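You operate a simulated robot arm through the tools that you are given. There is no shell and no other tool. Be economical: measure what you need, move in short steps, check, and stop when the job is done.

You are at the controls of a simulated two-armed robot. One attempt, no reset.

Task
Pick up the green can labelled "gear oil" from the top of the mortar bench with one hand, pass it to the other hand and put it in the inside of the small pan. Set down upright: green can.

The check looks at the end state, three seconds after you hand in, the way a careful person would. Anything else that was tipped, shoved, dropped, spilled or broken makes it a failure.

Robot
Two 7-joint arms with two-finger parallel grippers on one trunk, on a base that drives. Base frame: it is fixed to the floor where the robot stands at the start and does not move with it; the origin is under the middle of the robot, x ahead of it, y to its left, z up. Readings come in m, degrees, newtons and seconds.
The left shoulder is at the start at [0.07, 0.163, 1.07], the right one opposite. With the tool pointing down near the work surface each hand reaches from about 0.4 to 0.88 m from the robot's upright axis, wherever it stands, measured 20 degrees to its own side. Places, roughly: inside of the small pan (27x21 cm) [1, 0.32, 0.8]. Payload 3.43 kg a hand.
The tool frame of a hand sits at the grasp point between the pads (the TCP): z along the fingers, y along the line on which they close. The tips reach 0.034 m beyond it. Largest opening 0.128 m; finger width 0.024, thickness 0.012; the body of the gripper, 0.048 by 0.13 m, starts 0.096 m behind the TCP.
Orientation is told as [roll, pitch, yaw] about the base's x, y, z axes, in that order, counted from this pose: with the fingers straight down and closing along the base's y, the tool's x points along the base's -x, its y along +y and its z along -z.

Tools
- The arms move only by the tool send_rows. It takes "left_steps", "right_steps" or both (then of equal length, played together; a hand with none holds still); each is a list of rows, each a list of 7 numbers: the turn, a rotation vector about the base's x, y, z in units of 90 degrees (1.0 is 90 degrees), then the shift along the base's x, y, z in units of 150 mm (1.0 is 150 mm), then the gripper command, from -1 (fully open) to 1 (shut), values between in proportion. In form: [[wx, wy, wz, tx, ty, tz, claw], ...]. A call has 1 to 12 rows; each row is the pose to reach, as a shift and turn from the pose commanded when the call began. A call with a number of a shift or a turn outside -1 to 1 is refused whole. Each row takes 0.2 s and may step no farther than 0.05 m and 8.6 degrees from the row before; otherwise, or with a gripper value out of range, the whole call is refused. A pose out of reach is approached as far as the arm can. The call stops where the force on the tool passes 40 N (or 10 N more than at its start, if that is more) or the arm is blocked; 0.2 s more then pass. The fingers move at their own pace (about 0.153 m/s each) and stop on an object; they squeeze with about 27 N. The grip force told is the motor's: it shows also when the fingers shut on nothing. Time passes only in rows, and 0.2 s behind the last, so rows that repeat a pose let the fingers close. The reply holds the time, the measured pose of the TCP, the force on the tool along the base axes, the opening and the grip force, in the units named above and with some noise, with the torque about the TCP (base axes, N m) and any sound that the robot's microphone picked up.
- Cameras (640 x 400 px; columns grow to the right, rows downward): "scene" is now at [0.1317, 0.0222, 1.3088]; the picture's right is [0.29, -0.96, 0.00], its down [-0.47, -0.14, -0.87] and it looks along [0.83, 0.25, -0.49] (base axes); focal length 288 px, centre (320, 200). "left" rides on the left gripper at [0.076, 0.011, -0.16] in its tool frame; the picture's right is [-0.15, 0.99, 0.00], its down [-0.88, -0.13, -0.46] and it looks along [-0.45, -0.07, 0.89] (tool axes); focal length 234 px, centre (320, 200). "right" rides on the right gripper at [0.076, -0.011, -0.16] in its tool frame; the picture's right is [0.15, 0.99, 0.00], its down [-0.88, 0.13, -0.46] and it looks along [-0.45, 0.07, 0.89] (tool axes); focal length 234 px, centre (320, 200). There is no depth. A picture from a camera that has moved, and an enlarged one, comes with that camera's place and axes in the base frame and with its lens. The place of the scene camera against the robot may be out by one fixed shift of up to 0.012 m in any direction.
- get_image(camera): a new picture of that camera. It takes no simulated time.
- move_column(by): slides the trunk up (or, below 0, down) by that many m; the arms and the scene camera ride with it, the base frame stays. It gives what a move gives, with no picture.
- base_move(legs): drives the robot by 1 to 6 legs, each [ahead, left, turn to the left] in m, m and degrees, along the robot's own axes; the way and the turn of a leg run together, so that a leg with both is an arc; at most 1.5 m and 180 degrees a leg. The arms and the cameras ride along, it lands a little off, and it stops where it bumps. It gives what a move gives.
- aim_head(pan, tilt): turns the head with the scene camera to pan (to the left, within 86 degrees either way) and tilt (down, from -29 to 69), counted from straight ahead of the robot. It gives what a move gives.
- close_up(camera, box): a new picture of the part [left, top, right, bottom] of that camera's present view, enlarged. It takes no simulated time.
- finish_job(): hands the job in; it is judged then, once.

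Go step by step. Nothing tells you exact positions but the pictures and the camera data: compare them with the known pose of the tool, close in by small moves and look again before you grip or let go. The budget is 120 turns and 92 pictures, counting those below and the enlarged ones. Unless the task says otherwise, let go and move clear before handing in, and close with one line.

The tools are called after "Call:" as name(argument=value, ...) on one line, values as JSON. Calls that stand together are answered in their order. send_rows: Moves the arms, as the interface text tells. Its arguments: {"type":"object","properties":{"left_steps":{"type":"array","items":{"type":"array","items":{"type":"number"}}},"right_steps":{"type":"array","items":{"type":"array","items":{"type":"number"}}}},"required":[]} The other tools are called the same way: move_column (by) slides the trunk up or down; base_move (legs) drives the base; aim_head (pan, tilt) turns the head that bears the scene camera; get_image (camera) takes a picture; close_up (camera, box) takes an enlarged picture of a part of a camera's view; finish_job () hands the job in.

At the start:

```text
time: 0.0
left_ee_pos: [0.5618, 0.4695, 1.1229]
left_ee_rot: [0.0, 0.0, 0.0]
left_ft_force: [-0.3, -0.1, -0.1]
left_torque: [0.0, 0.0, 0.03]
left_opening: 0.128
left_finger_force: 0.1
right_ee_pos: [0.6817, 0.0165, 1.0598]
right_ee_rot: [0.0, 0.0, 0.0]
right_ft_force: [0.4, 0.4, -0.3]
right_torque: [-0.02, -0.04, -0.03]
right_opening: 0.1282
right_finger_force: 0.0
trunk travel left (down, up): [-0.55, 0.39]
robot x, y, heading: [0.0029, -0.0, 0.2]
head pan, tilt: [16.7, 29.5]
```

scene: 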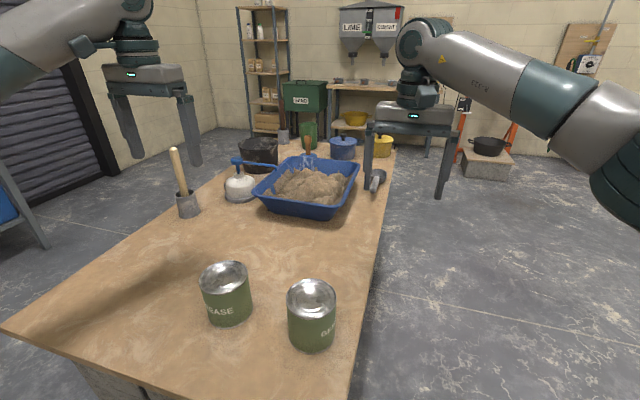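
right: 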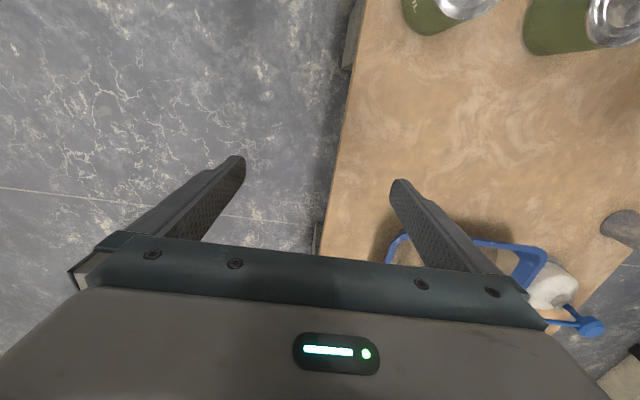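
left: 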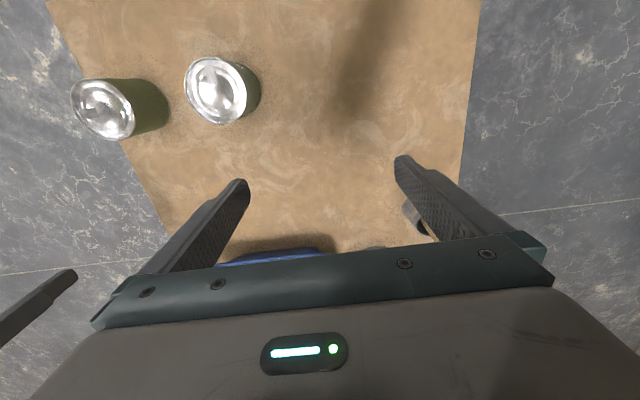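

I see two green cans near the bench's front edge; the left one seems to read "...EASE", the right one "GE...". A blue pan holding sand is further back; I'll look closer.

Call:
close_up(camera="scene", box=[180, 240, 380, 365])

Call:
close_up(camera="scene", box=[160, 110, 400, 260])

```text
3.20 times, centred on (280, 302) of scene
camera zoom: at [0.1317, 0.0222, 1.3088], right [0.29, -0.96, 0.0], down [-0.47, -0.14, -0.87], along [0.83, 0.25, -0.49], focal length 921 px, centre (448, -128)
```

zoom: 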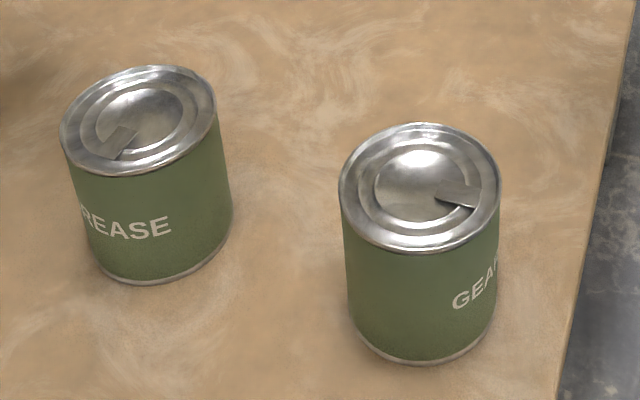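

```text
2.67 times, centred on (280, 185) of scene
camera zoom: at [0.1317, 0.0222, 1.3088], right [0.29, -0.96, 0.0], down [-0.47, -0.14, -0.87], along [0.83, 0.25, -0.49], focal length 767 px, centre (427, 240)
```

zoom: 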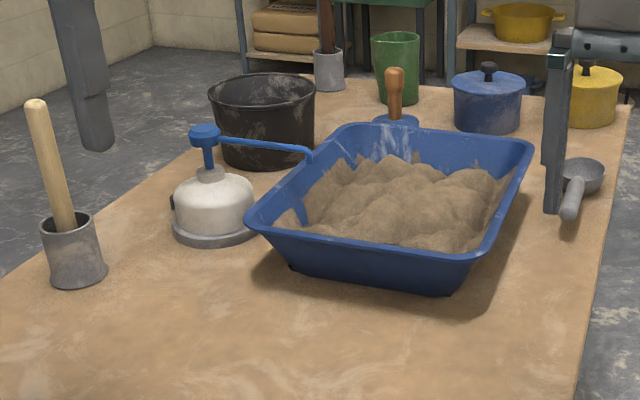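

The right can is "GEAR ..." at about (0.47, 0.14), with its lid at z≈0.895; the bench's right edge is at y≈0.05. I'll drive round to that right side and face the bench, so the right hand can grip the can horizontally and low, the left can take it from above, and the pan is then within reach.

Call:
base_move(legs=[[0, -0.55, 0], [0.45, 0, 0], [0, 0, 90]])

Call:
aim_head(pan=0, tilt=35)

Call:
get_image(camera="scene")

```text
time: 9.2
left_ee_pos: [0.0209, 0.0482, 1.1228]
left_ee_rot: [0.0, 0.0, 86.2]
left_ft_force: [0.1, -0.2, -0.2]
left_torque: [0.0, 0.0, 0.01]
left_opening: 0.1277
left_finger_force: 0.0
right_ee_pos: [0.4825, 0.1371, 1.0608]
right_ee_rot: [0.0, 0.0, 86.3]
right_ft_force: [0.2, 0.0, -0.3]
right_torque: [-0.01, 0.0, -0.04]
right_opening: 0.128
right_finger_force: 0.0
trunk travel left (down, up): [-0.55, 0.39]
robot x, y, heading: [0.4549, -0.5444, 86.2]
head pan, tilt: [16.7, 29.5]
```

```text
time: 10.0
left_ee_pos: [0.0224, 0.0464, 1.1226]
left_ee_rot: [0.0, 0.0, 86.3]
left_ft_force: [0.0, -0.3, 0.3]
left_torque: [0.01, 0.01, -0.02]
left_opening: 0.128
left_finger_force: 0.0
right_ee_pos: [0.4827, 0.138, 1.0596]
right_ee_rot: [0.1, 0.0, 86.3]
right_ft_force: [0.3, -0.9, 0.0]
right_torque: [0.01, 0.04, 0.02]
right_opening: 0.1278
right_finger_force: 0.1
trunk travel left (down, up): [-0.55, 0.39]
robot x, y, heading: [0.4563, -0.5426, 86.0]
head pan, tilt: [0.0, 35.0]
```

```text
86 pictures are left
camera scene: at [0.4583, -0.4097, 1.3003], right [1.0, -0.06, 0.0], down [-0.04, -0.57, -0.82], along [0.05, 0.82, -0.57], focal length 288 px, centre (320, 200)
```

scene: 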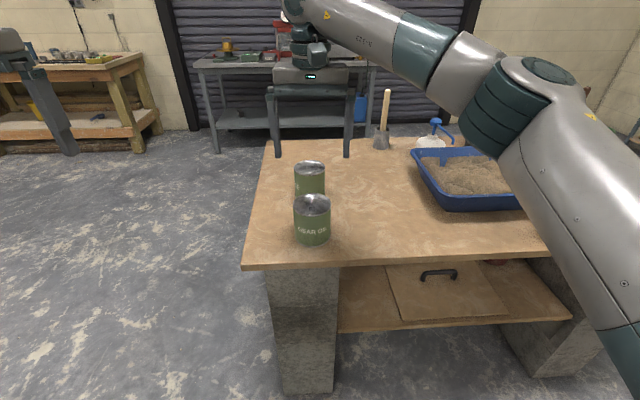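

The near can reads "GEAR OIL" and the grease can stands behind it. I'll measure the gear oil can more precisely.

Call:
close_up(camera="scene", box=[240, 150, 400, 250])

Call:
get_image(camera="right")

```text
4.00 times, centred on (320, 200) of scene
camera zoom: at [0.4583, -0.4097, 1.3003], right [1.0, -0.06, 0.0], down [-0.04, -0.57, -0.82], along [0.05, 0.82, -0.57], focal length 1151 px, centre (320, 200)
```

zoom: 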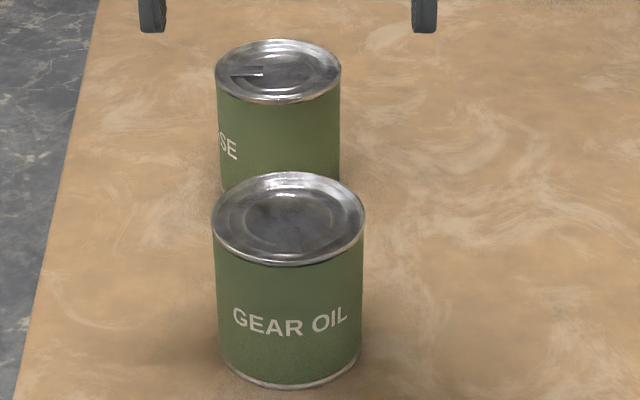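

```text
84 pictures are left
camera right: at [0.489, 0.062, 1.2196], right [-1.0, -0.08, 0.0], down [-0.07, 0.89, 0.46], along [-0.04, 0.45, -0.89], focal length 234 px, centre (320, 200)
```

right: 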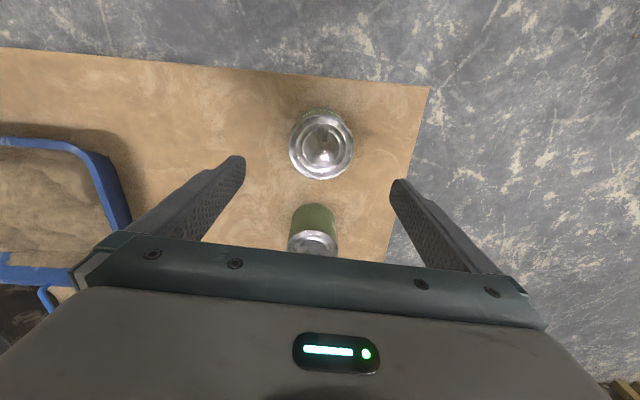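

The gear oil can's centre is near (0.475, 0.146), lid z≈0.893, base ≈0.796, Ø≈0.09. I'll pull the right hand back over the bench edge and tip it near-horizontal, with the fingers pointing at the can.

Call:
send_rows(right_steps=[[0.083, -0.0054, 0, 0, -0.11, 0, -1], [0.166, -0.0107, 0, 0, -0.22, 0, -1], [0.25, -0.0161, 0, 0, -0.33, 0, -1], [0.333, -0.0215, 0, 0, -0.44, 0, -1], [0.416, -0.0268, 0, 0, -0.55, 0, -1], [0.499, -0.0322, 0, 0, -0.66, 0, -1], [0.582, -0.0376, 0, -0.02, -0.77, 0, -1], [0.665, -0.043, 0, -0.04, -0.88, 0, -1], [0.749, -0.0483, 0, -0.05, -0.96, 0, -1], [0.8317, -0.0537, 0, -0.06, -1.0, 0, -1]])

Call:
get_image(camera="scene")

```text
time: 12.2
left_ee_pos: [0.0212, 0.0485, 1.1217]
left_ee_rot: [-0.1, -0.1, 86.3]
left_ft_force: [-0.6, 0.1, -0.5]
left_torque: [0.03, 0.01, -0.02]
left_opening: 0.1278
left_finger_force: 0.1
right_ee_pos: [0.4724, -0.0127, 1.0599]
right_ee_rot: [0.2, -75.1, 86.1]
right_ft_force: [-0.1, -1.2, -0.1]
right_torque: [0.02, 0.02, -0.03]
right_opening: 0.128
right_finger_force: 0.1
trunk travel left (down, up): [-0.55, 0.39]
robot x, y, heading: [0.455, -0.5445, 86.2]
head pan, tilt: [0.0, 35.0]
```

```text
83 pictures are left
camera scene: at [0.4575, -0.4101, 1.3003], right [1.0, -0.06, 0.0], down [-0.04, -0.57, -0.82], along [0.05, 0.82, -0.57], focal length 288 px, centre (320, 200)
```

scene: 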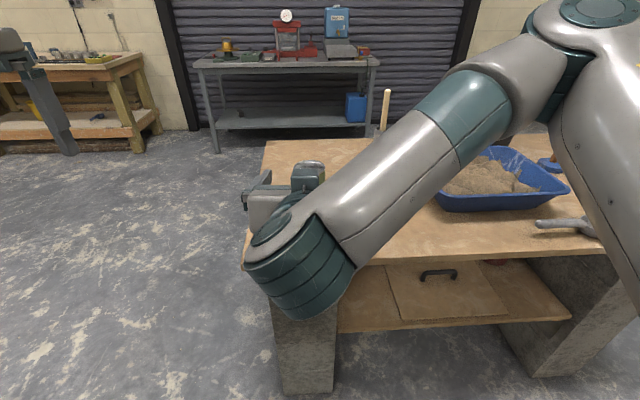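

The hand is horizontal-ish behind the bench edge. I'll lower it in two stages and check where the forearm goes.

Call:
send_rows(right_steps=[[0, 0, 0, 0, -0.05, -0.25, -1], [0, 0, 0, 0, -0.1, -0.5, -1], [0, 0, 0, 0, -0.1, -0.75, -1], [0, 0, 0, 0, -0.1, -1.0, -1]])

Call:
get_image(camera="scene")

Call:
get_image(camera="left")

```text
time: 13.2
left_ee_pos: [0.0222, 0.0481, 1.1232]
left_ee_rot: [-0.1, 0.1, 86.3]
left_ft_force: [-0.6, 0.1, -1.2]
left_torque: [0.03, -0.01, 0.02]
left_opening: 0.1281
left_finger_force: 0.0
right_ee_pos: [0.4722, -0.0265, 0.9059]
right_ee_rot: [0.1, -75.0, 86.1]
right_ft_force: [0.0, 0.4, -1.0]
right_torque: [-0.01, -0.03, -0.04]
right_opening: 0.1281
right_finger_force: 0.0
trunk travel left (down, up): [-0.55, 0.39]
robot x, y, heading: [0.456, -0.5425, 86.2]
head pan, tilt: [0.0, 35.0]
```

```text
82 pictures are left
camera scene: at [0.4576, -0.4093, 1.3003], right [1.0, -0.06, 0.0], down [-0.04, -0.57, -0.82], along [0.05, 0.82, -0.57], focal length 288 px, centre (320, 200)
```

scene: 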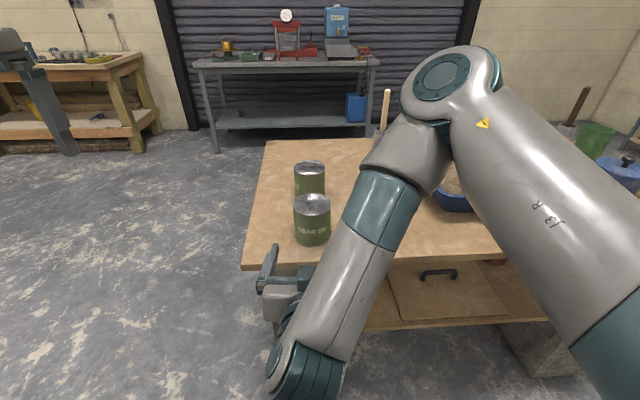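

```text
81 pictures are left
camera left: at [0.0059, -0.0261, 1.2823], right [-0.98, 0.21, 0.0], down [0.19, 0.87, 0.45], along [0.1, 0.44, -0.89], focal length 234 px, centre (320, 200)
```

left: 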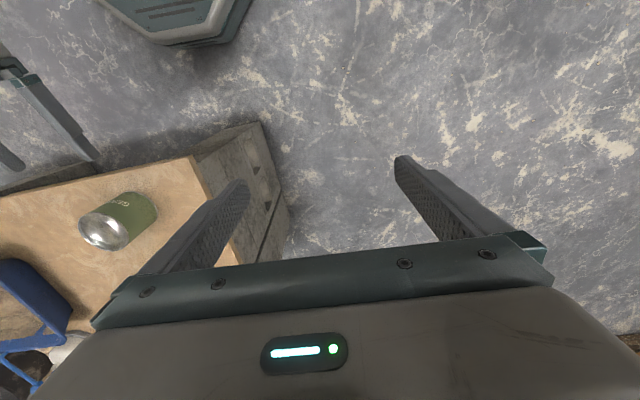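

Forearm is clear above the bench. I'll lower to gripping height and bring the left hand a bit nearer to get a side view.

Call:
send_rows(right_steps=[[0, 0, 0, 0, 0, -0.13, -1], [0, 0, 0, 0, 0, -0.26, -1], [0, 0, 0, 0, 0, -0.38, -1], [0, 0, 0, 0, 0, -0.5, -1]], left_steps=[[0, 0, 0, 0.25, 0, 0, -1], [0, 0, 0, 0.5, 0, 0, -1], [0, 0, 0, 0.75, 0, 0, -1], [0, 0, 0, 1.0, 0, 0, -1]])

Call:
get_image(camera="left")

Call:
close_up(camera="scene", box=[220, 150, 420, 275])

```text
time: 14.2
left_ee_pos: [0.1736, 0.0474, 1.1233]
left_ee_rot: [0.0, 0.1, 86.4]
left_ft_force: [-0.8, 0.3, 0.3]
left_torque: [-0.01, 0.03, 0.02]
left_opening: 0.128
left_finger_force: 0.1
right_ee_pos: [0.4734, -0.0268, 0.8328]
right_ee_rot: [0.5, -74.9, 85.9]
right_ft_force: [0.2, 0.3, -0.3]
right_torque: [-0.01, 0.0, 0.03]
right_opening: 0.128
right_finger_force: 0.1
trunk travel left (down, up): [-0.55, 0.39]
robot x, y, heading: [0.4529, -0.5416, 86.3]
head pan, tilt: [0.0, 35.0]
```

```text
80 pictures are left
camera left: at [0.1576, -0.0265, 1.2833], right [-0.98, 0.21, 0.0], down [0.19, 0.87, 0.45], along [0.1, 0.44, -0.89], focal length 234 px, centre (320, 200)
```

left: 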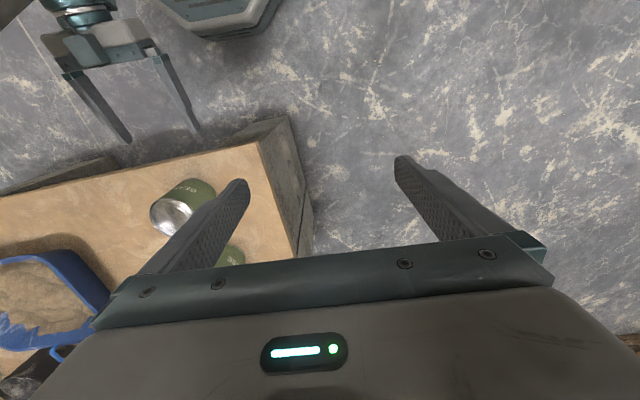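

```text
3.20 times, centred on (320, 212) of scene
camera zoom: at [0.4595, -0.4089, 1.3002], right [1.0, -0.06, 0.0], down [-0.04, -0.57, -0.82], along [0.05, 0.82, -0.57], focal length 921 px, centre (320, 160)
```

zoom: 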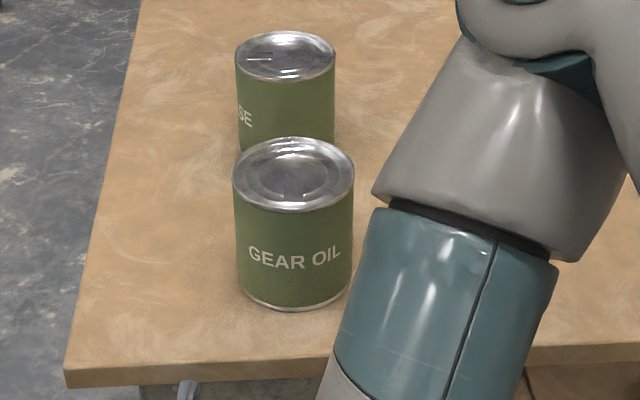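

The fingers hang at z≈0.83 level with the can's lower half and in line with it (x≈0.474). I'll advance so the tips just reach the can and check.

Call:
send_rows(right_steps=[[0, 0, 0, 0, 0.2, 0, -1], [0, 0, 0, 0.005, 0.4, 0, -1], [0, 0, 0, 0.01, 0.55, 0, -1], [0, 0, 0, 0.01, 0.66, 0, -1]])

Call:
get_image(camera="left")

Call:
close_up(camera="scene", box=[220, 150, 420, 275])

```text
time: 15.2
left_ee_pos: [0.1713, 0.0478, 1.1247]
left_ee_rot: [0.0, 0.0, 86.3]
left_ft_force: [0.3, 0.0, -1.4]
left_torque: [0.0, -0.01, -0.02]
left_opening: 0.128
left_finger_force: 0.1
right_ee_pos: [0.4729, 0.0705, 0.8351]
right_ee_rot: [0.0, -75.0, 86.2]
right_ft_force: [-0.1, -0.2, 0.4]
right_torque: [0.03, -0.02, -0.03]
right_opening: 0.1281
right_finger_force: 0.2
trunk travel left (down, up): [-0.55, 0.39]
robot x, y, heading: [0.4552, -0.5432, 86.3]
head pan, tilt: [0.0, 35.0]
```

```text
78 pictures are left
camera left: at [0.1564, -0.027, 1.2835], right [-0.98, 0.21, 0.0], down [0.19, 0.87, 0.46], along [0.1, 0.44, -0.89], focal length 234 px, centre (320, 200)
```

left: 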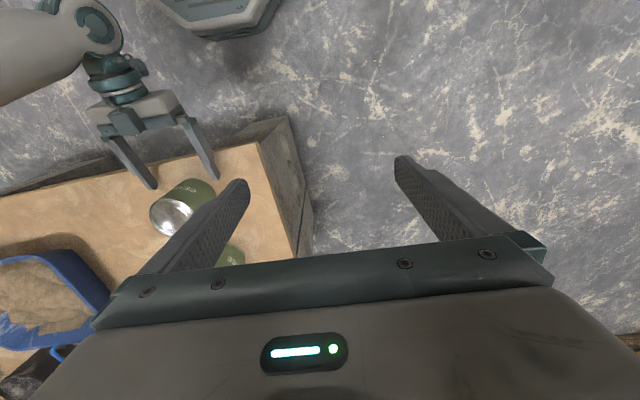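

```text
3.20 times, centred on (320, 212) of scene
camera zoom: at [0.4585, -0.4095, 1.3002], right [1.0, -0.06, 0.0], down [-0.04, -0.57, -0.82], along [0.05, 0.82, -0.57], focal length 921 px, centre (320, 160)
```

zoom: 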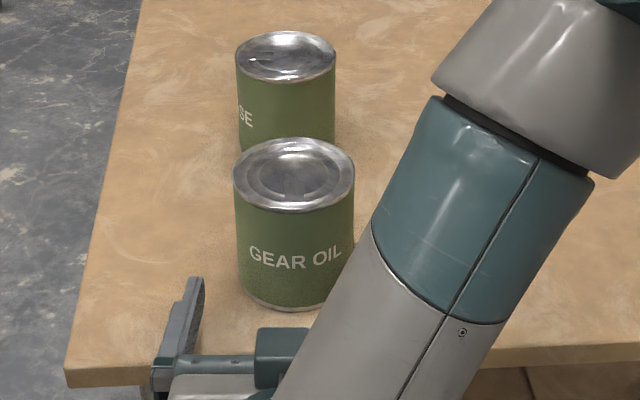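

Call:
close_up(camera="left", box=[60, 60, 260, 260])

```text
2.00 times, centred on (160, 160) of left
camera zoom: at [0.1564, -0.027, 1.2835], right [-0.98, 0.21, 0.0], down [0.19, 0.87, 0.46], along [0.1, 0.44, -0.89], focal length 468 px, centre (640, 280)
```

zoom: 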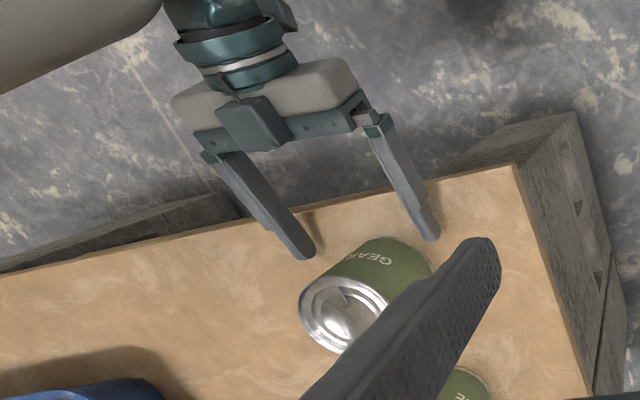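

The fingers straddle the can evenly with clear gaps. I'll advance the remaining 7.5 cm to bring the can's axis between the pads.

Call:
send_rows(right_steps=[[0, 0, 0, 0.005, 0.12, 0, -1], [0, 0, 0, 0.01, 0.25, 0, -1], [0, 0, 0, 0.015, 0.38, 0, -1], [0, 0, 0, 0.02, 0.5, 0, -1], [0, 0, 0, 0.02, 0.5, 0, -1]])

Call:
close_up(camera="left", box=[60, 60, 260, 260])

Call:
close_up(camera="scene", box=[220, 150, 420, 275])

```text
time: 16.4
left_ee_pos: [0.171, 0.0477, 1.1236]
left_ee_rot: [0.1, 0.0, 86.3]
left_ft_force: [0.2, 0.0, -0.1]
left_torque: [-0.04, 0.0, 0.02]
left_opening: 0.1279
left_finger_force: 0.1
right_ee_pos: [0.4756, 0.1472, 0.8347]
right_ee_rot: [0.1, -74.9, 86.2]
right_ft_force: [-0.6, -0.3, -0.1]
right_torque: [0.02, -0.03, -0.02]
right_opening: 0.1279
right_finger_force: 0.1
trunk travel left (down, up): [-0.55, 0.39]
robot x, y, heading: [0.4581, -0.5465, 86.4]
head pan, tilt: [0.0, 35.0]
```

```text
2.00 times, centred on (160, 160) of left
camera zoom: at [0.156, -0.0275, 1.2837], right [-0.98, 0.21, 0.0], down [0.19, 0.87, 0.46], along [0.1, 0.45, -0.89], focal length 468 px, centre (640, 280)
```

zoom: 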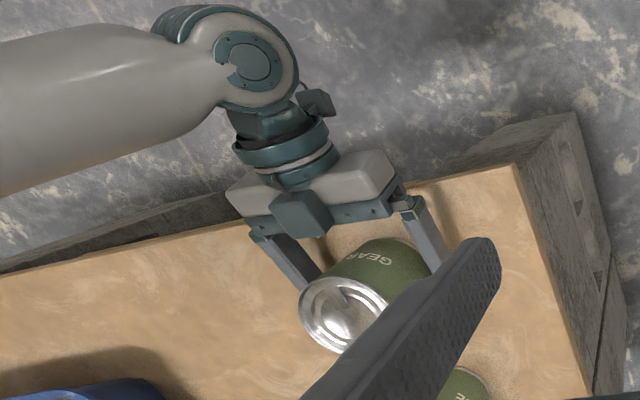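

```text
3.20 times, centred on (320, 212) of scene
camera zoom: at [0.4581, -0.41, 1.3003], right [1.0, -0.06, 0.0], down [-0.04, -0.57, -0.82], along [0.05, 0.82, -0.57], focal length 921 px, centre (320, 160)
```

zoom: 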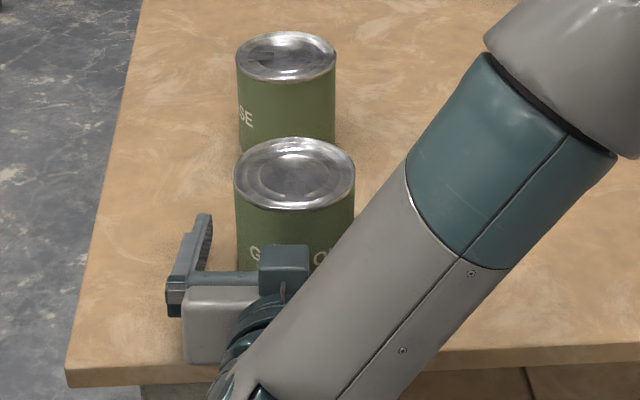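

The can is between the fingers at mid-pad. I'll close the right gripper.

Call:
send_rows(right_steps=[[0, 0, 0, 0, 0, 0, -0.4], [0, 0, 0, 0, 0, 0, 0.2], [0, 0, 0, 0, 0, 0, 1], [0, 0, 0, 0, 0, 0, 1], [0, 0, 0, 0, 0, 0, 1]])

Call:
close_up(camera="scene", box=[220, 150, 420, 275])

```text
time: 17.6
left_ee_pos: [0.1725, 0.0472, 1.1242]
left_ee_rot: [0.0, 0.0, 86.4]
left_ft_force: [-0.2, -0.4, 0.3]
left_torque: [0.0, 0.0, 0.01]
left_opening: 0.1281
left_finger_force: 0.1
right_ee_pos: [0.4764, 0.1468, 0.8341]
right_ee_rot: [0.1, -75.0, 86.2]
right_ft_force: [1.8, 1.5, 1.1]
right_torque: [0.03, -0.32, 0.07]
right_opening: 0.0896
right_finger_force: 27.0
trunk travel left (down, up): [-0.55, 0.39]
robot x, y, heading: [0.4548, -0.5418, 86.5]
head pan, tilt: [0.0, 35.0]
```

```text
3.20 times, centred on (320, 212) of scene
camera zoom: at [0.4586, -0.4097, 1.3003], right [1.0, -0.06, 0.0], down [-0.04, -0.57, -0.82], along [0.05, 0.82, -0.57], focal length 921 px, centre (320, 160)
```

zoom: 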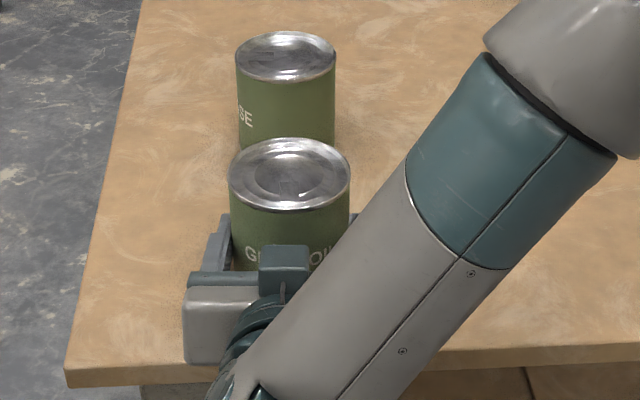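

Gripped at 0.0896 m opening with 27 N. I'll lift straight up, then a little back toward the robot.

Call:
send_rows(right_steps=[[0, 0, 0, 0, 0, 0.1, 1], [0, 0, 0, 0, 0, 0.25, 1], [0, 0, 0, 0, 0, 0.45, 1], [0, 0, 0, 0, -0.1, 0.65, 1], [0, 0, 0, -0.05, -0.2, 0.8, 1], [0, 0, 0, -0.1, -0.3, 0.9, 1], [0, 0, 0, -0.15, -0.35, 0.95, 1]])

Call:
get_image(camera="scene")

Call:
get_image(camera="left")

```text
time: 19.2
left_ee_pos: [0.1712, 0.0468, 1.1234]
left_ee_rot: [0.0, 0.1, 86.3]
left_ft_force: [-1.4, 1.0, 0.7]
left_torque: [-0.01, -0.04, 0.0]
left_opening: 0.1283
left_finger_force: 0.0
right_ee_pos: [0.4547, 0.0983, 0.9755]
right_ee_rot: [0.1, -75.0, 86.2]
right_ft_force: [-1.0, -0.6, -5.9]
right_torque: [0.02, 0.0, 0.0]
right_opening: 0.0891
right_finger_force: 26.5
trunk travel left (down, up): [-0.55, 0.39]
robot x, y, heading: [0.4571, -0.5453, 86.2]
head pan, tilt: [0.0, 35.0]
```

```text
72 pictures are left
camera scene: at [0.458, -0.4094, 1.3002], right [1.0, -0.06, 0.0], down [-0.04, -0.57, -0.82], along [0.05, 0.82, -0.57], focal length 288 px, centre (320, 200)
```

scene: 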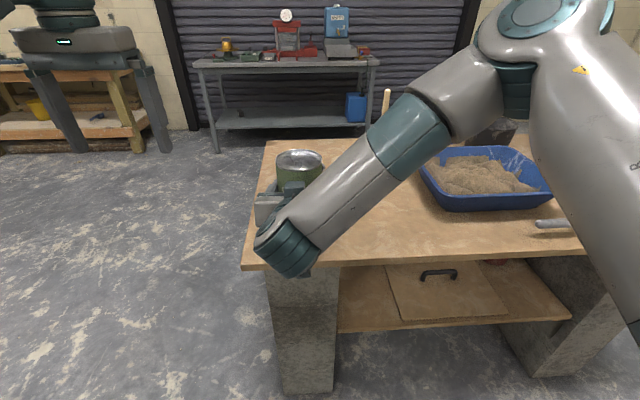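

```text
71 pictures are left
camera left: at [0.1558, -0.0269, 1.2833], right [-0.98, 0.21, 0.0], down [0.19, 0.87, 0.46], along [0.1, 0.44, -0.89], focal length 234 px, centre (320, 200)
```

left: 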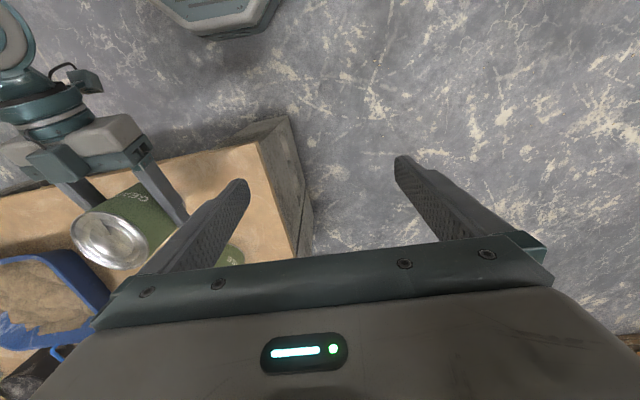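

The can is held, lid at z≈1.034. I'll bring the left hand over it from the side, kept higher than the lid, in two stages.

Call:
send_rows(left_steps=[[0, 0, 0, 0, 0.05, 0.2, -1], [0, 0, 0, 0.2, 0.1, 0.3, -1], [0, 0, 0, 0.45, 0.2, 0.3, -1], [0, 0, 0, 0.7, 0.3, 0.3, -1], [0, 0, 0, 1.0, 0.34, 0.3, -1]])

Call:
get_image(camera="left")

Call:
get_image(camera="scene")

```text
time: 20.4
left_ee_pos: [0.3246, 0.098, 1.1672]
left_ee_rot: [0.1, 0.1, 86.4]
left_ft_force: [-0.2, 0.3, 0.0]
left_torque: [-0.01, 0.03, 0.03]
left_opening: 0.128
left_finger_force: 0.1
right_ee_pos: [0.457, 0.0985, 0.9765]
right_ee_rot: [0.6, -74.9, 85.8]
right_ft_force: [-0.8, -0.3, -5.9]
right_torque: [0.02, 0.04, 0.02]
right_opening: 0.0896
right_finger_force: 27.3
trunk travel left (down, up): [-0.55, 0.39]
robot x, y, heading: [0.4552, -0.5442, 86.1]
head pan, tilt: [0.0, 35.0]
```

```text
70 pictures are left
camera left: at [0.309, 0.0241, 1.3275], right [-0.98, 0.21, 0.0], down [0.19, 0.87, 0.45], along [0.09, 0.44, -0.89], focal length 234 px, centre (320, 200)
```

left: 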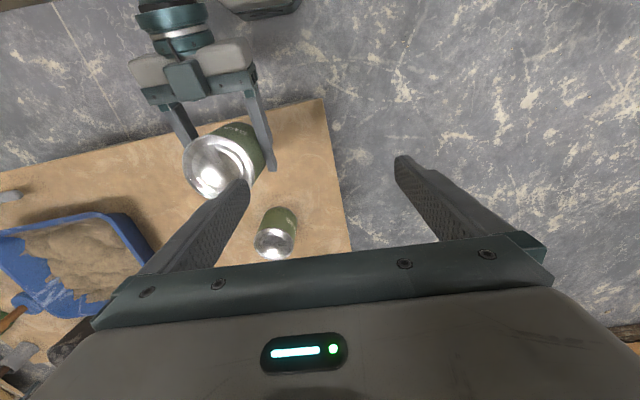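

```text
69 pictures are left
camera scene: at [0.4606, -0.4085, 1.3001], right [1.0, -0.06, 0.0], down [-0.04, -0.57, -0.82], along [0.05, 0.82, -0.57], focal length 288 px, centre (320, 200)
```

scene: 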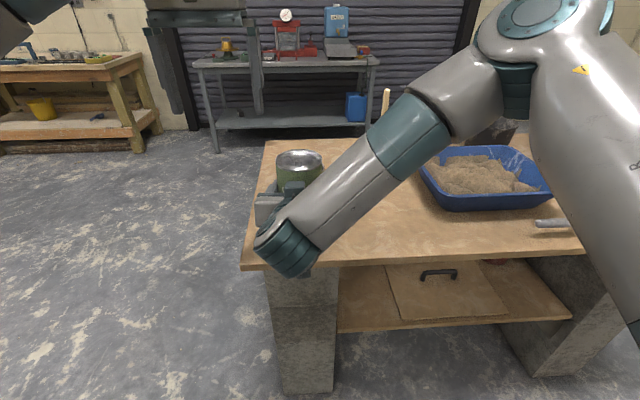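

Clear so far. I'll move the left hand across to be directly over the can, at the same height.

Call:
send_rows(left_steps=[[0, 0, 0, 0.25, 0, 0, -1], [0, 0, 0, 0.5, 0, 0, -1], [0, 0, 0, 0.7, 0, 0, -1], [0, 0, 0, 0.88, 0, 0, -1]])

Call:
get_image(camera="left")

Call:
get_image(camera="scene")

```text
time: 21.4
left_ee_pos: [0.456, 0.0986, 1.1666]
left_ee_rot: [0.1, 0.1, 86.3]
left_ft_force: [-0.8, 0.5, -0.2]
left_torque: [0.0, 0.03, 0.05]
left_opening: 0.1278
left_finger_force: 0.0
right_ee_pos: [0.4569, 0.0987, 0.9758]
right_ee_rot: [0.4, -74.9, 85.9]
right_ft_force: [0.7, -0.1, -5.2]
right_torque: [0.04, 0.0, 0.01]
right_opening: 0.0893
right_finger_force: 26.8
trunk travel left (down, up): [-0.55, 0.39]
robot x, y, heading: [0.4572, -0.5433, 86.3]
head pan, tilt: [0.0, 35.0]
```

```text
68 pictures are left
camera left: at [0.4402, 0.0244, 1.3266], right [-0.98, 0.21, 0.0], down [0.19, 0.87, 0.45], along [0.09, 0.44, -0.89], focal length 234 px, centre (320, 200)
```

left: 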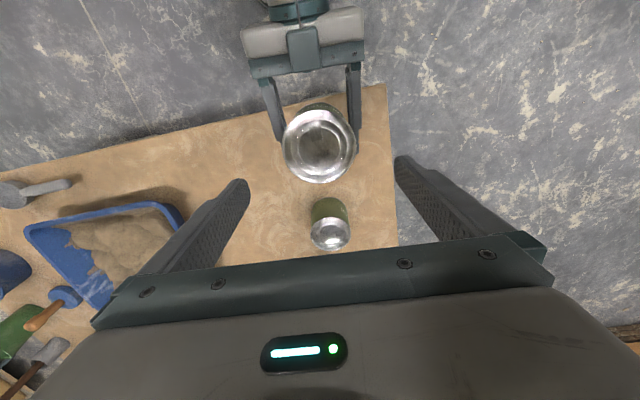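

```text
67 pictures are left
camera scene: at [0.46, -0.409, 1.3002], right [1.0, -0.06, 0.0], down [-0.04, -0.57, -0.82], along [0.05, 0.82, -0.57], focal length 288 px, centre (320, 200)
```

scene: 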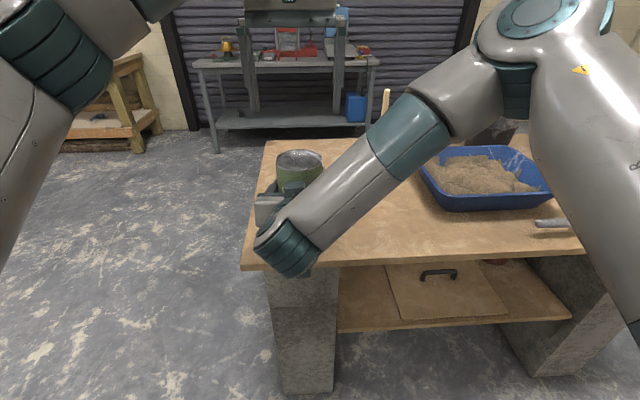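

Left hand is over the can; the lid centre measures about (0.454, 0.094). I'll descend until the tips are just above the lid and check.

Call:
send_rows(left_steps=[[0, 0, 0, -0.015, -0.025, -0.2, -1], [0, 0, 0, -0.015, -0.025, -0.4, -1], [0, 0, 0, -0.015, -0.025, -0.57, -1]])

Call:
get_image(camera="left")

Call:
close_up(camera="scene", box=[220, 80, 420, 205])

```text
time: 22.2
left_ee_pos: [0.4509, 0.0961, 1.0811]
left_ee_rot: [-0.1, 0.1, 86.3]
left_ft_force: [-0.3, -0.2, 0.2]
left_torque: [-0.06, 0.01, -0.01]
left_opening: 0.128
left_finger_force: 0.1
right_ee_pos: [0.4545, 0.0979, 0.9762]
right_ee_rot: [0.1, -74.9, 86.2]
right_ft_force: [0.2, -0.1, -5.4]
right_torque: [0.03, 0.01, 0.0]
right_opening: 0.0895
right_finger_force: 26.8
trunk travel left (down, up): [-0.55, 0.39]
robot x, y, heading: [0.4498, -0.5408, 86.3]
head pan, tilt: [0.0, 35.0]
```

```text
66 pictures are left
camera left: at [0.4359, 0.0216, 1.2404], right [-0.98, 0.21, 0.0], down [0.19, 0.87, 0.45], along [0.1, 0.44, -0.89], focal length 234 px, centre (320, 200)
```

left: 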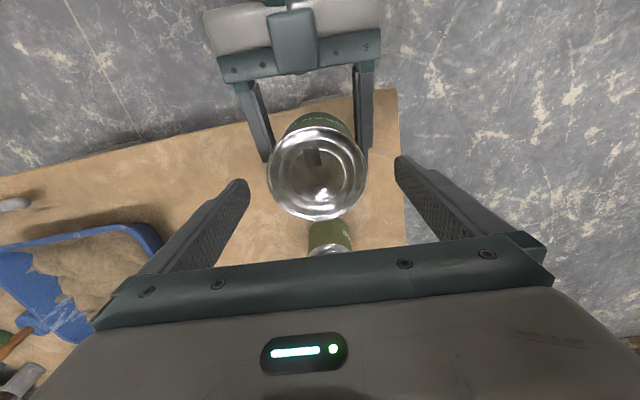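

```text
3.20 times, centred on (320, 142) of scene
camera zoom: at [0.4582, -0.4085, 1.3002], right [1.0, -0.06, 0.0], down [-0.04, -0.57, -0.82], along [0.05, 0.82, -0.57], focal length 921 px, centre (320, 384)
```

zoom: 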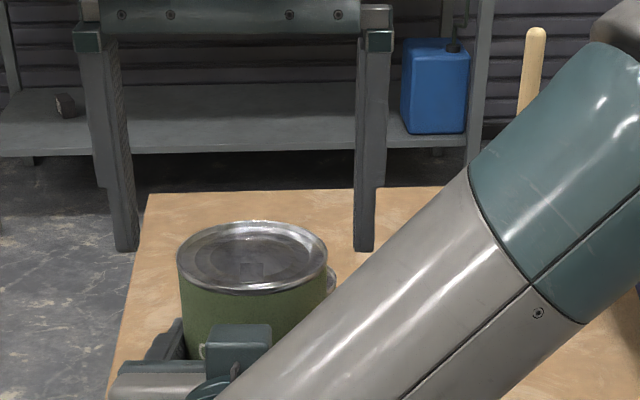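

Tips are just above lid height, and the can sits about 4 mm toward +x of the fingers' middle. I'll correct that and descend to the can's upper part.

Call:
send_rows(left_steps=[[0, 0, 0, 0.03, 0, 0, -1], [0, 0, 0, 0.03, 0, -0.12, -1], [0, 0, 0, 0.03, 0, -0.24, -1], [0, 0, 0, 0.03, 0, -0.31, -1], [0, 0, 0, 0.03, 0, -0.31, -1]])

Call:
get_image(camera="left")

Call:
close_up(camera="scene", box=[220, 80, 420, 205])

```text
time: 23.4
left_ee_pos: [0.4555, 0.0934, 1.0382]
left_ee_rot: [0.0, 0.1, 86.3]
left_ft_force: [0.0, 0.4, -0.5]
left_torque: [-0.02, 0.03, 0.02]
left_opening: 0.1282
left_finger_force: 0.0
right_ee_pos: [0.455, 0.0976, 0.9758]
right_ee_rot: [0.2, -74.9, 86.2]
right_ft_force: [1.0, -0.3, -4.8]
right_torque: [0.02, 0.02, -0.03]
right_opening: 0.0892
right_finger_force: 27.7
trunk travel left (down, up): [-0.55, 0.39]
robot x, y, heading: [0.4545, -0.5457, 86.5]
head pan, tilt: [0.0, 35.0]
```

```text
64 pictures are left
camera left: at [0.4406, 0.02, 1.1969], right [-0.98, 0.21, 0.0], down [0.19, 0.87, 0.46], along [0.1, 0.45, -0.89], focal length 234 px, centre (320, 200)
```

left: 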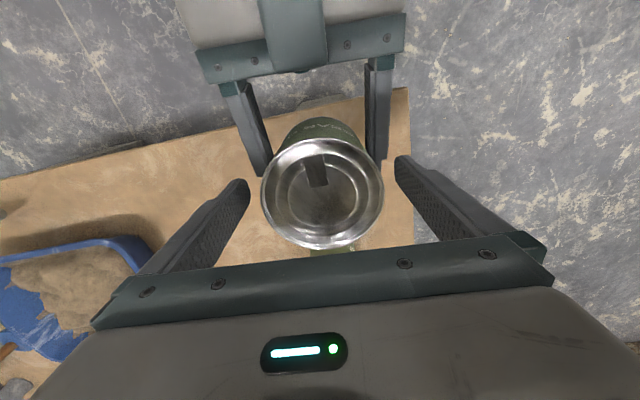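

```text
3.20 times, centred on (320, 142) of scene
camera zoom: at [0.4585, -0.4093, 1.3002], right [1.0, -0.06, 0.0], down [-0.04, -0.57, -0.82], along [0.05, 0.82, -0.57], focal length 921 px, centre (320, 384)
```

zoom: 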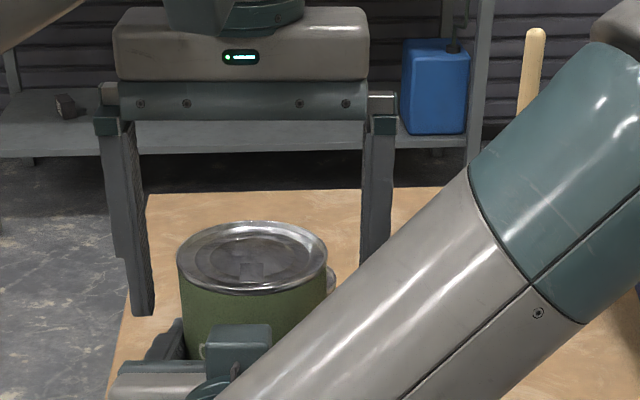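

Well centred. I'll lower 5 mm more, then close the left gripper while the right still holds.

Call:
send_rows(left_steps=[[0, 0, 0, 0.005, 0.015, -0.035, -1], [0, 0, 0, 0.005, 0.015, -0.035, -0.4], [0, 0, 0, 0.005, 0.015, -0.035, 0.2], [0, 0, 0, 0.005, 0.015, -0.035, 1], [0, 0, 0, 0.005, 0.015, -0.035, 1], [0, 0, 0, 0.005, 0.015, -0.035, 1]])

Call:
close_up(camera="scene", box=[220, 80, 420, 205])

Call:
get_image(camera="left")

```text
time: 24.8
left_ee_pos: [0.4563, 0.0974, 1.0319]
left_ee_rot: [0.1, 0.1, 86.4]
left_ft_force: [-22.2, 6.7, 0.5]
left_torque: [0.13, 0.03, 0.02]
left_opening: 0.0897
left_finger_force: 27.0
right_ee_pos: [0.4559, 0.0986, 0.9755]
right_ee_rot: [0.1, -74.9, 86.0]
right_ft_force: [20.7, -7.3, -4.0]
right_torque: [0.27, 1.17, -0.01]
right_opening: 0.0894
right_finger_force: 27.1
trunk travel left (down, up): [-0.55, 0.39]
robot x, y, heading: [0.4555, -0.5445, 86.3]
head pan, tilt: [0.0, 35.0]
```

```text
3.20 times, centred on (320, 142) of scene
camera zoom: at [0.4584, -0.4091, 1.3002], right [1.0, -0.06, 0.0], down [-0.04, -0.57, -0.82], along [0.05, 0.82, -0.57], focal length 921 px, centre (320, 384)
```

zoom: 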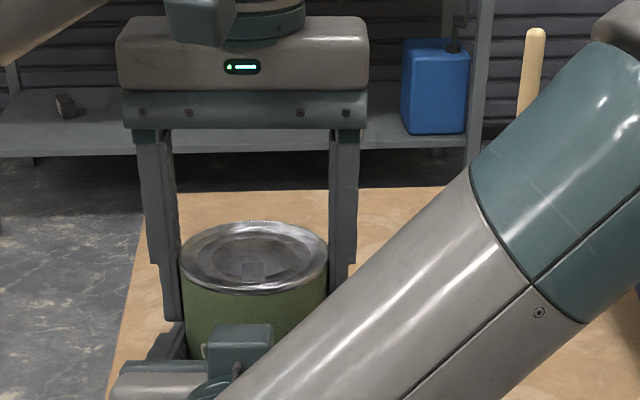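

```text
61 pictures are left
camera left: at [0.4412, 0.0232, 1.1911], right [-0.98, 0.21, 0.0], down [0.19, 0.87, 0.45], along [0.09, 0.45, -0.89], focal length 234 px, centre (320, 200)
```

left: 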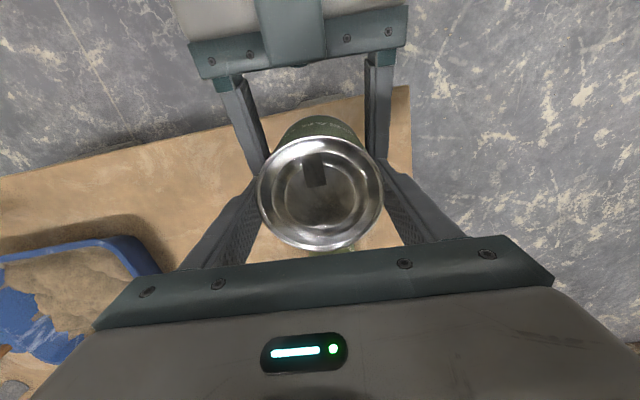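

Both hands hold the can (0.0897 m, 27 N on the left). I'll open the right gripper now.

Call:
send_rows(right_steps=[[0, 0, 0, 0, 0, 0, 0.2], [0, 0, 0, 0, 0, 0, -0.4], [0, 0, 0, 0, 0, 0, -1], [0, 0, 0, 0, 0, 0, -1]])

Call:
get_image(camera="left")

```text
time: 25.8
left_ee_pos: [0.46, 0.0962, 1.0311]
left_ee_rot: [0.0, 0.1, 86.3]
left_ft_force: [-0.7, 0.9, -1.0]
left_torque: [0.01, 0.0, 0.0]
left_opening: 0.0896
left_finger_force: 27.0
right_ee_pos: [0.455, 0.0974, 0.9769]
right_ee_rot: [0.2, -75.0, 86.1]
right_ft_force: [-0.2, -0.2, 0.3]
right_torque: [-0.02, 0.0, 0.0]
right_opening: 0.128
right_finger_force: 0.0
trunk travel left (down, up): [-0.55, 0.39]
robot x, y, heading: [0.4576, -0.5458, 86.3]
head pan, tilt: [0.0, 35.0]
```

```text
60 pictures are left
camera left: at [0.4422, 0.0225, 1.1911], right [-0.98, 0.21, 0.0], down [0.19, 0.87, 0.45], along [0.1, 0.44, -0.89], focal length 234 px, centre (320, 200)
```

left: 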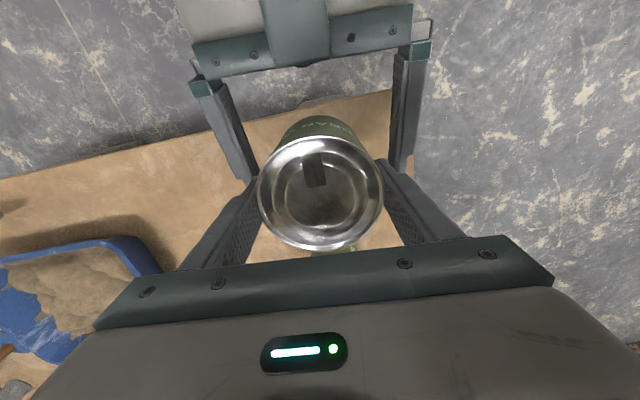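

The left hand holds the can alone. I'll withdraw the right hand straight back.

Call:
send_rows(right_steps=[[0, 0, 0, 0, -0.12, 0, -1], [0, 0, 0, -0.01, -0.27, 0, -1], [0, 0, 0, -0.03, -0.5, 0, -1], [0, 0, 0, -0.05, -0.75, 0, -1], [0, 0, 0, -0.06, -1.0, 0, -1]])

Call:
get_image(camera="scene")

```text
time: 27.0
left_ee_pos: [0.4569, 0.0956, 1.0324]
left_ee_rot: [-0.2, 0.0, 86.3]
left_ft_force: [-0.7, 0.4, 0.0]
left_torque: [0.01, 0.0, -0.04]
left_opening: 0.0896
left_finger_force: 26.9
right_ee_pos: [0.4479, -0.0561, 0.9764]
right_ee_rot: [0.0, -75.0, 86.3]
right_ft_force: [-1.0, 0.0, -0.3]
right_torque: [0.01, 0.0, 0.02]
right_opening: 0.128
right_finger_force: 0.1
trunk travel left (down, up): [-0.55, 0.39]
robot x, y, heading: [0.456, -0.5427, 86.1]
head pan, tilt: [0.0, 35.0]
```

```text
59 pictures are left
camera scene: at [0.4574, -0.4103, 1.3004], right [1.0, -0.06, 0.0], down [-0.04, -0.57, -0.82], along [0.05, 0.82, -0.57], focal length 288 px, centre (320, 200)
```

scene: 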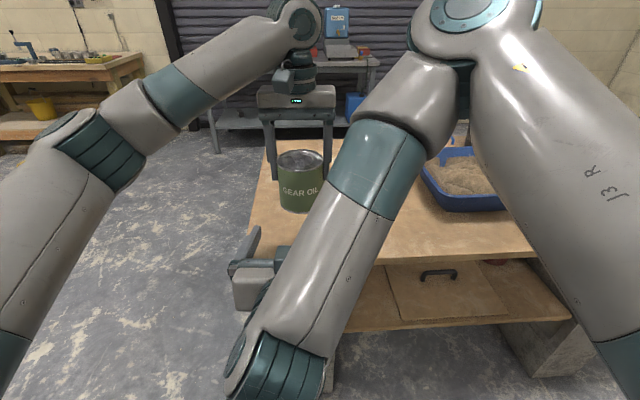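

The can hangs upright in the left hand. I'll raise it a bit and move the right arm out to the right, to clear the view and the space.

Call:
send_rows(right_steps=[[0, 0, 0, 0.2, 0, 0, -1], [0, 0, 0, 0.4, 0, 0, -1], [0, 0, 0, 0.6, 0, 0, -1], [0, 0, 0, 0.8, 0, 0, -1], [0, 0, 0, 1.0, 0, 0, -1]], left_steps=[[0, 0, 0, 0, 0, 0.1, 1], [0, 0, 0, 0, 0, 0.2, 1], [0, 0, 0, 0, 0, 0.3, 1], [0, 0, 0, 0, 0, 0.4, 1], [0, 0, 0, 0, 0, 0.4, 1]])

Call:
send_rows(right_steps=[[0, 0, 0, 0.2, 0, 0, -1], [0, 0, 0, 0.4, 0, 0, -1], [0, 0, 0, 0.6, 0, 0, -1], [0, 0, 0, 0.8, 0, 0, -1], [0, 0, 0, 1.0, 0, 0, -1]])

Call:
get_image(camera="scene")

```text
time: 28.2
left_ee_pos: [0.457, 0.0996, 1.0902]
left_ee_rot: [0.0, 0.1, 86.3]
left_ft_force: [0.8, -0.2, -4.9]
left_torque: [-0.04, -0.01, 0.02]
left_opening: 0.0893
left_finger_force: 27.7
right_ee_pos: [0.5552, 0.0056, 0.9667]
right_ee_rot: [0.4, -74.9, 86.0]
right_ft_force: [0.3, 0.0, 0.3]
right_torque: [0.02, -0.03, 0.01]
right_opening: 0.128
right_finger_force: 0.0
right hand out of reach, approached as far as the arm can: row 2, 3, 4, 5
trunk travel left (down, up): [-0.55, 0.39]
robot x, y, heading: [0.4528, -0.5432, 86.2]
head pan, tilt: [0.0, 35.0]
```

```text
time: 29.4
left_ee_pos: [0.4594, 0.0975, 1.0932]
left_ee_rot: [0.1, 0.1, 86.3]
left_ft_force: [0.8, -0.1, -5.6]
left_torque: [0.03, 0.06, -0.01]
left_opening: 0.0895
left_finger_force: 27.5
right_ee_pos: [0.6793, 0.0444, 0.9799]
right_ee_rot: [-0.5, -74.4, 85.8]
right_ft_force: [0.5, -0.6, -0.7]
right_torque: [0.0, 0.03, 0.06]
right_opening: 0.128
right_finger_force: 0.0
right hand out of reach, approached as far as the arm can: row 1, 2, 3, 4, 5
trunk travel left (down, up): [-0.55, 0.39]
robot x, y, heading: [0.454, -0.546, 86.5]
head pan, tilt: [0.0, 35.0]
```

```text
58 pictures are left
camera scene: at [0.4603, -0.4108, 1.3004], right [1.0, -0.06, 0.0], down [-0.04, -0.57, -0.82], along [0.05, 0.82, -0.57], focal length 288 px, centre (320, 200)
```

scene: 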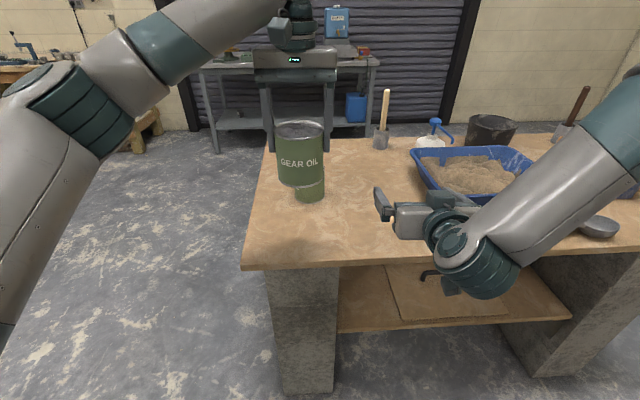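

The weight shows on the left hand (−5.6 N) and the can is upright. I'll study the pan's inside before driving.

Call:
close_up(camera="scene", box=[390, 110, 560, 216])

Call:
send_rows(right_steps=[[0, 0, 0, 0, 0, 0.2, -1], [0, 0, 0, 0, 0, 0.4, -1], [0, 0, 0, 0, 0, 0.6, -1], [0, 0, 0, 0, 0, 0.8, -1]])

```text
3.76 times, centred on (475, 163) of scene
camera zoom: at [0.4603, -0.4108, 1.3004], right [1.0, -0.06, 0.0], down [-0.04, -0.57, -0.82], along [0.05, 0.82, -0.57], focal length 1083 px, centre (-264, 339)
```

zoom: 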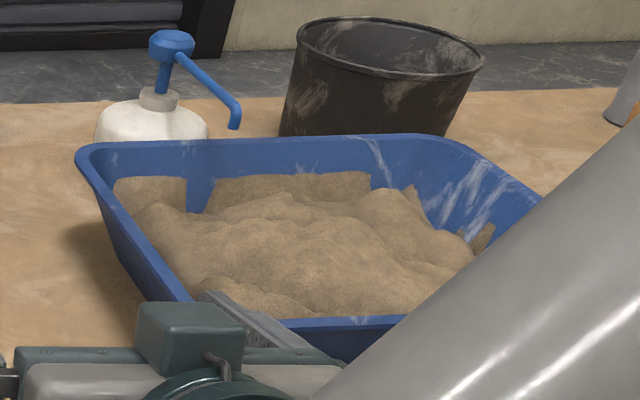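

```text
time: 30.4
left_ee_pos: [0.4562, 0.0985, 1.0925]
left_ee_rot: [0.0, -0.1, 86.3]
left_ft_force: [0.0, 0.0, -5.0]
left_torque: [-0.01, 0.01, 0.02]
left_opening: 0.0894
left_finger_force: 27.5
right_ee_pos: [0.6825, 0.0462, 1.1021]
right_ee_rot: [0.0, -74.9, 86.2]
right_ft_force: [0.6, 0.6, -0.2]
right_torque: [-0.02, 0.01, 0.02]
right_opening: 0.1281
right_finger_force: 0.0
trunk travel left (down, up): [-0.55, 0.39]
robot x, y, heading: [0.4559, -0.5408, 86.4]
head pan, tilt: [0.0, 35.0]
```

A sand heap fills much of the pan, with blue walls showing on the far +x side. I'll drive along the bench to stand by the pan and look again.

Call:
base_move(legs=[[0, -0.62, 0]])

Call:
get_image(camera="scene")

Call:
get_image(camera="left")

```text
time: 33.8
left_ee_pos: [1.0657, 0.054, 1.0913]
left_ee_rot: [-0.1, 0.1, 85.1]
left_ft_force: [-0.2, 0.0, -5.7]
left_torque: [-0.02, -0.02, 0.0]
left_opening: 0.0895
left_finger_force: 27.0
right_ee_pos: [1.2881, -0.002, 1.1021]
right_ee_rot: [0.2, -75.0, 84.8]
right_ft_force: [-0.6, 0.3, -0.3]
right_torque: [0.03, -0.04, 0.04]
right_opening: 0.128
right_finger_force: 0.1
trunk travel left (down, up): [-0.55, 0.39]
robot x, y, heading: [1.0548, -0.5876, 85.2]
head pan, tilt: [0.0, 35.0]
```

```text
56 pictures are left
camera scene: at [1.0556, -0.4543, 1.3002], right [1.0, -0.09, 0.0], down [-0.05, -0.57, -0.82], along [0.07, 0.82, -0.57], focal length 288 px, centre (320, 200)
```

scene: 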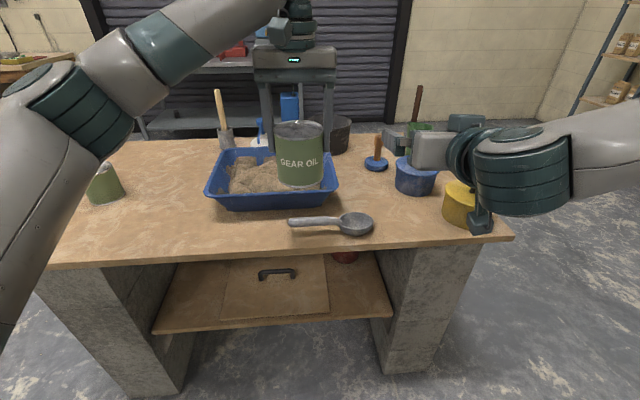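

```text
55 pictures are left
camera left: at [1.0483, -0.02, 1.2517], right [-0.97, 0.23, 0.0], down [0.21, 0.87, 0.45], along [0.11, 0.44, -0.89], focal length 234 px, centre (320, 200)
```

left: 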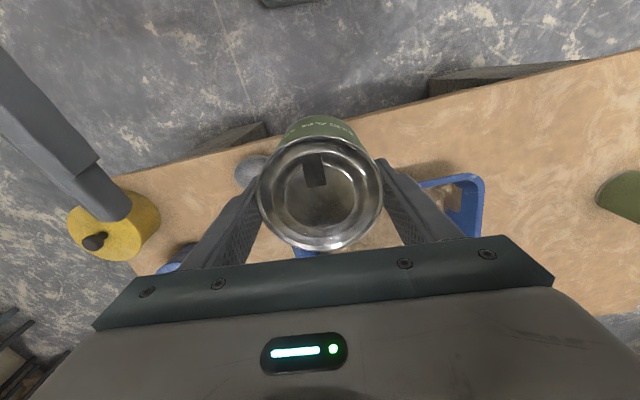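

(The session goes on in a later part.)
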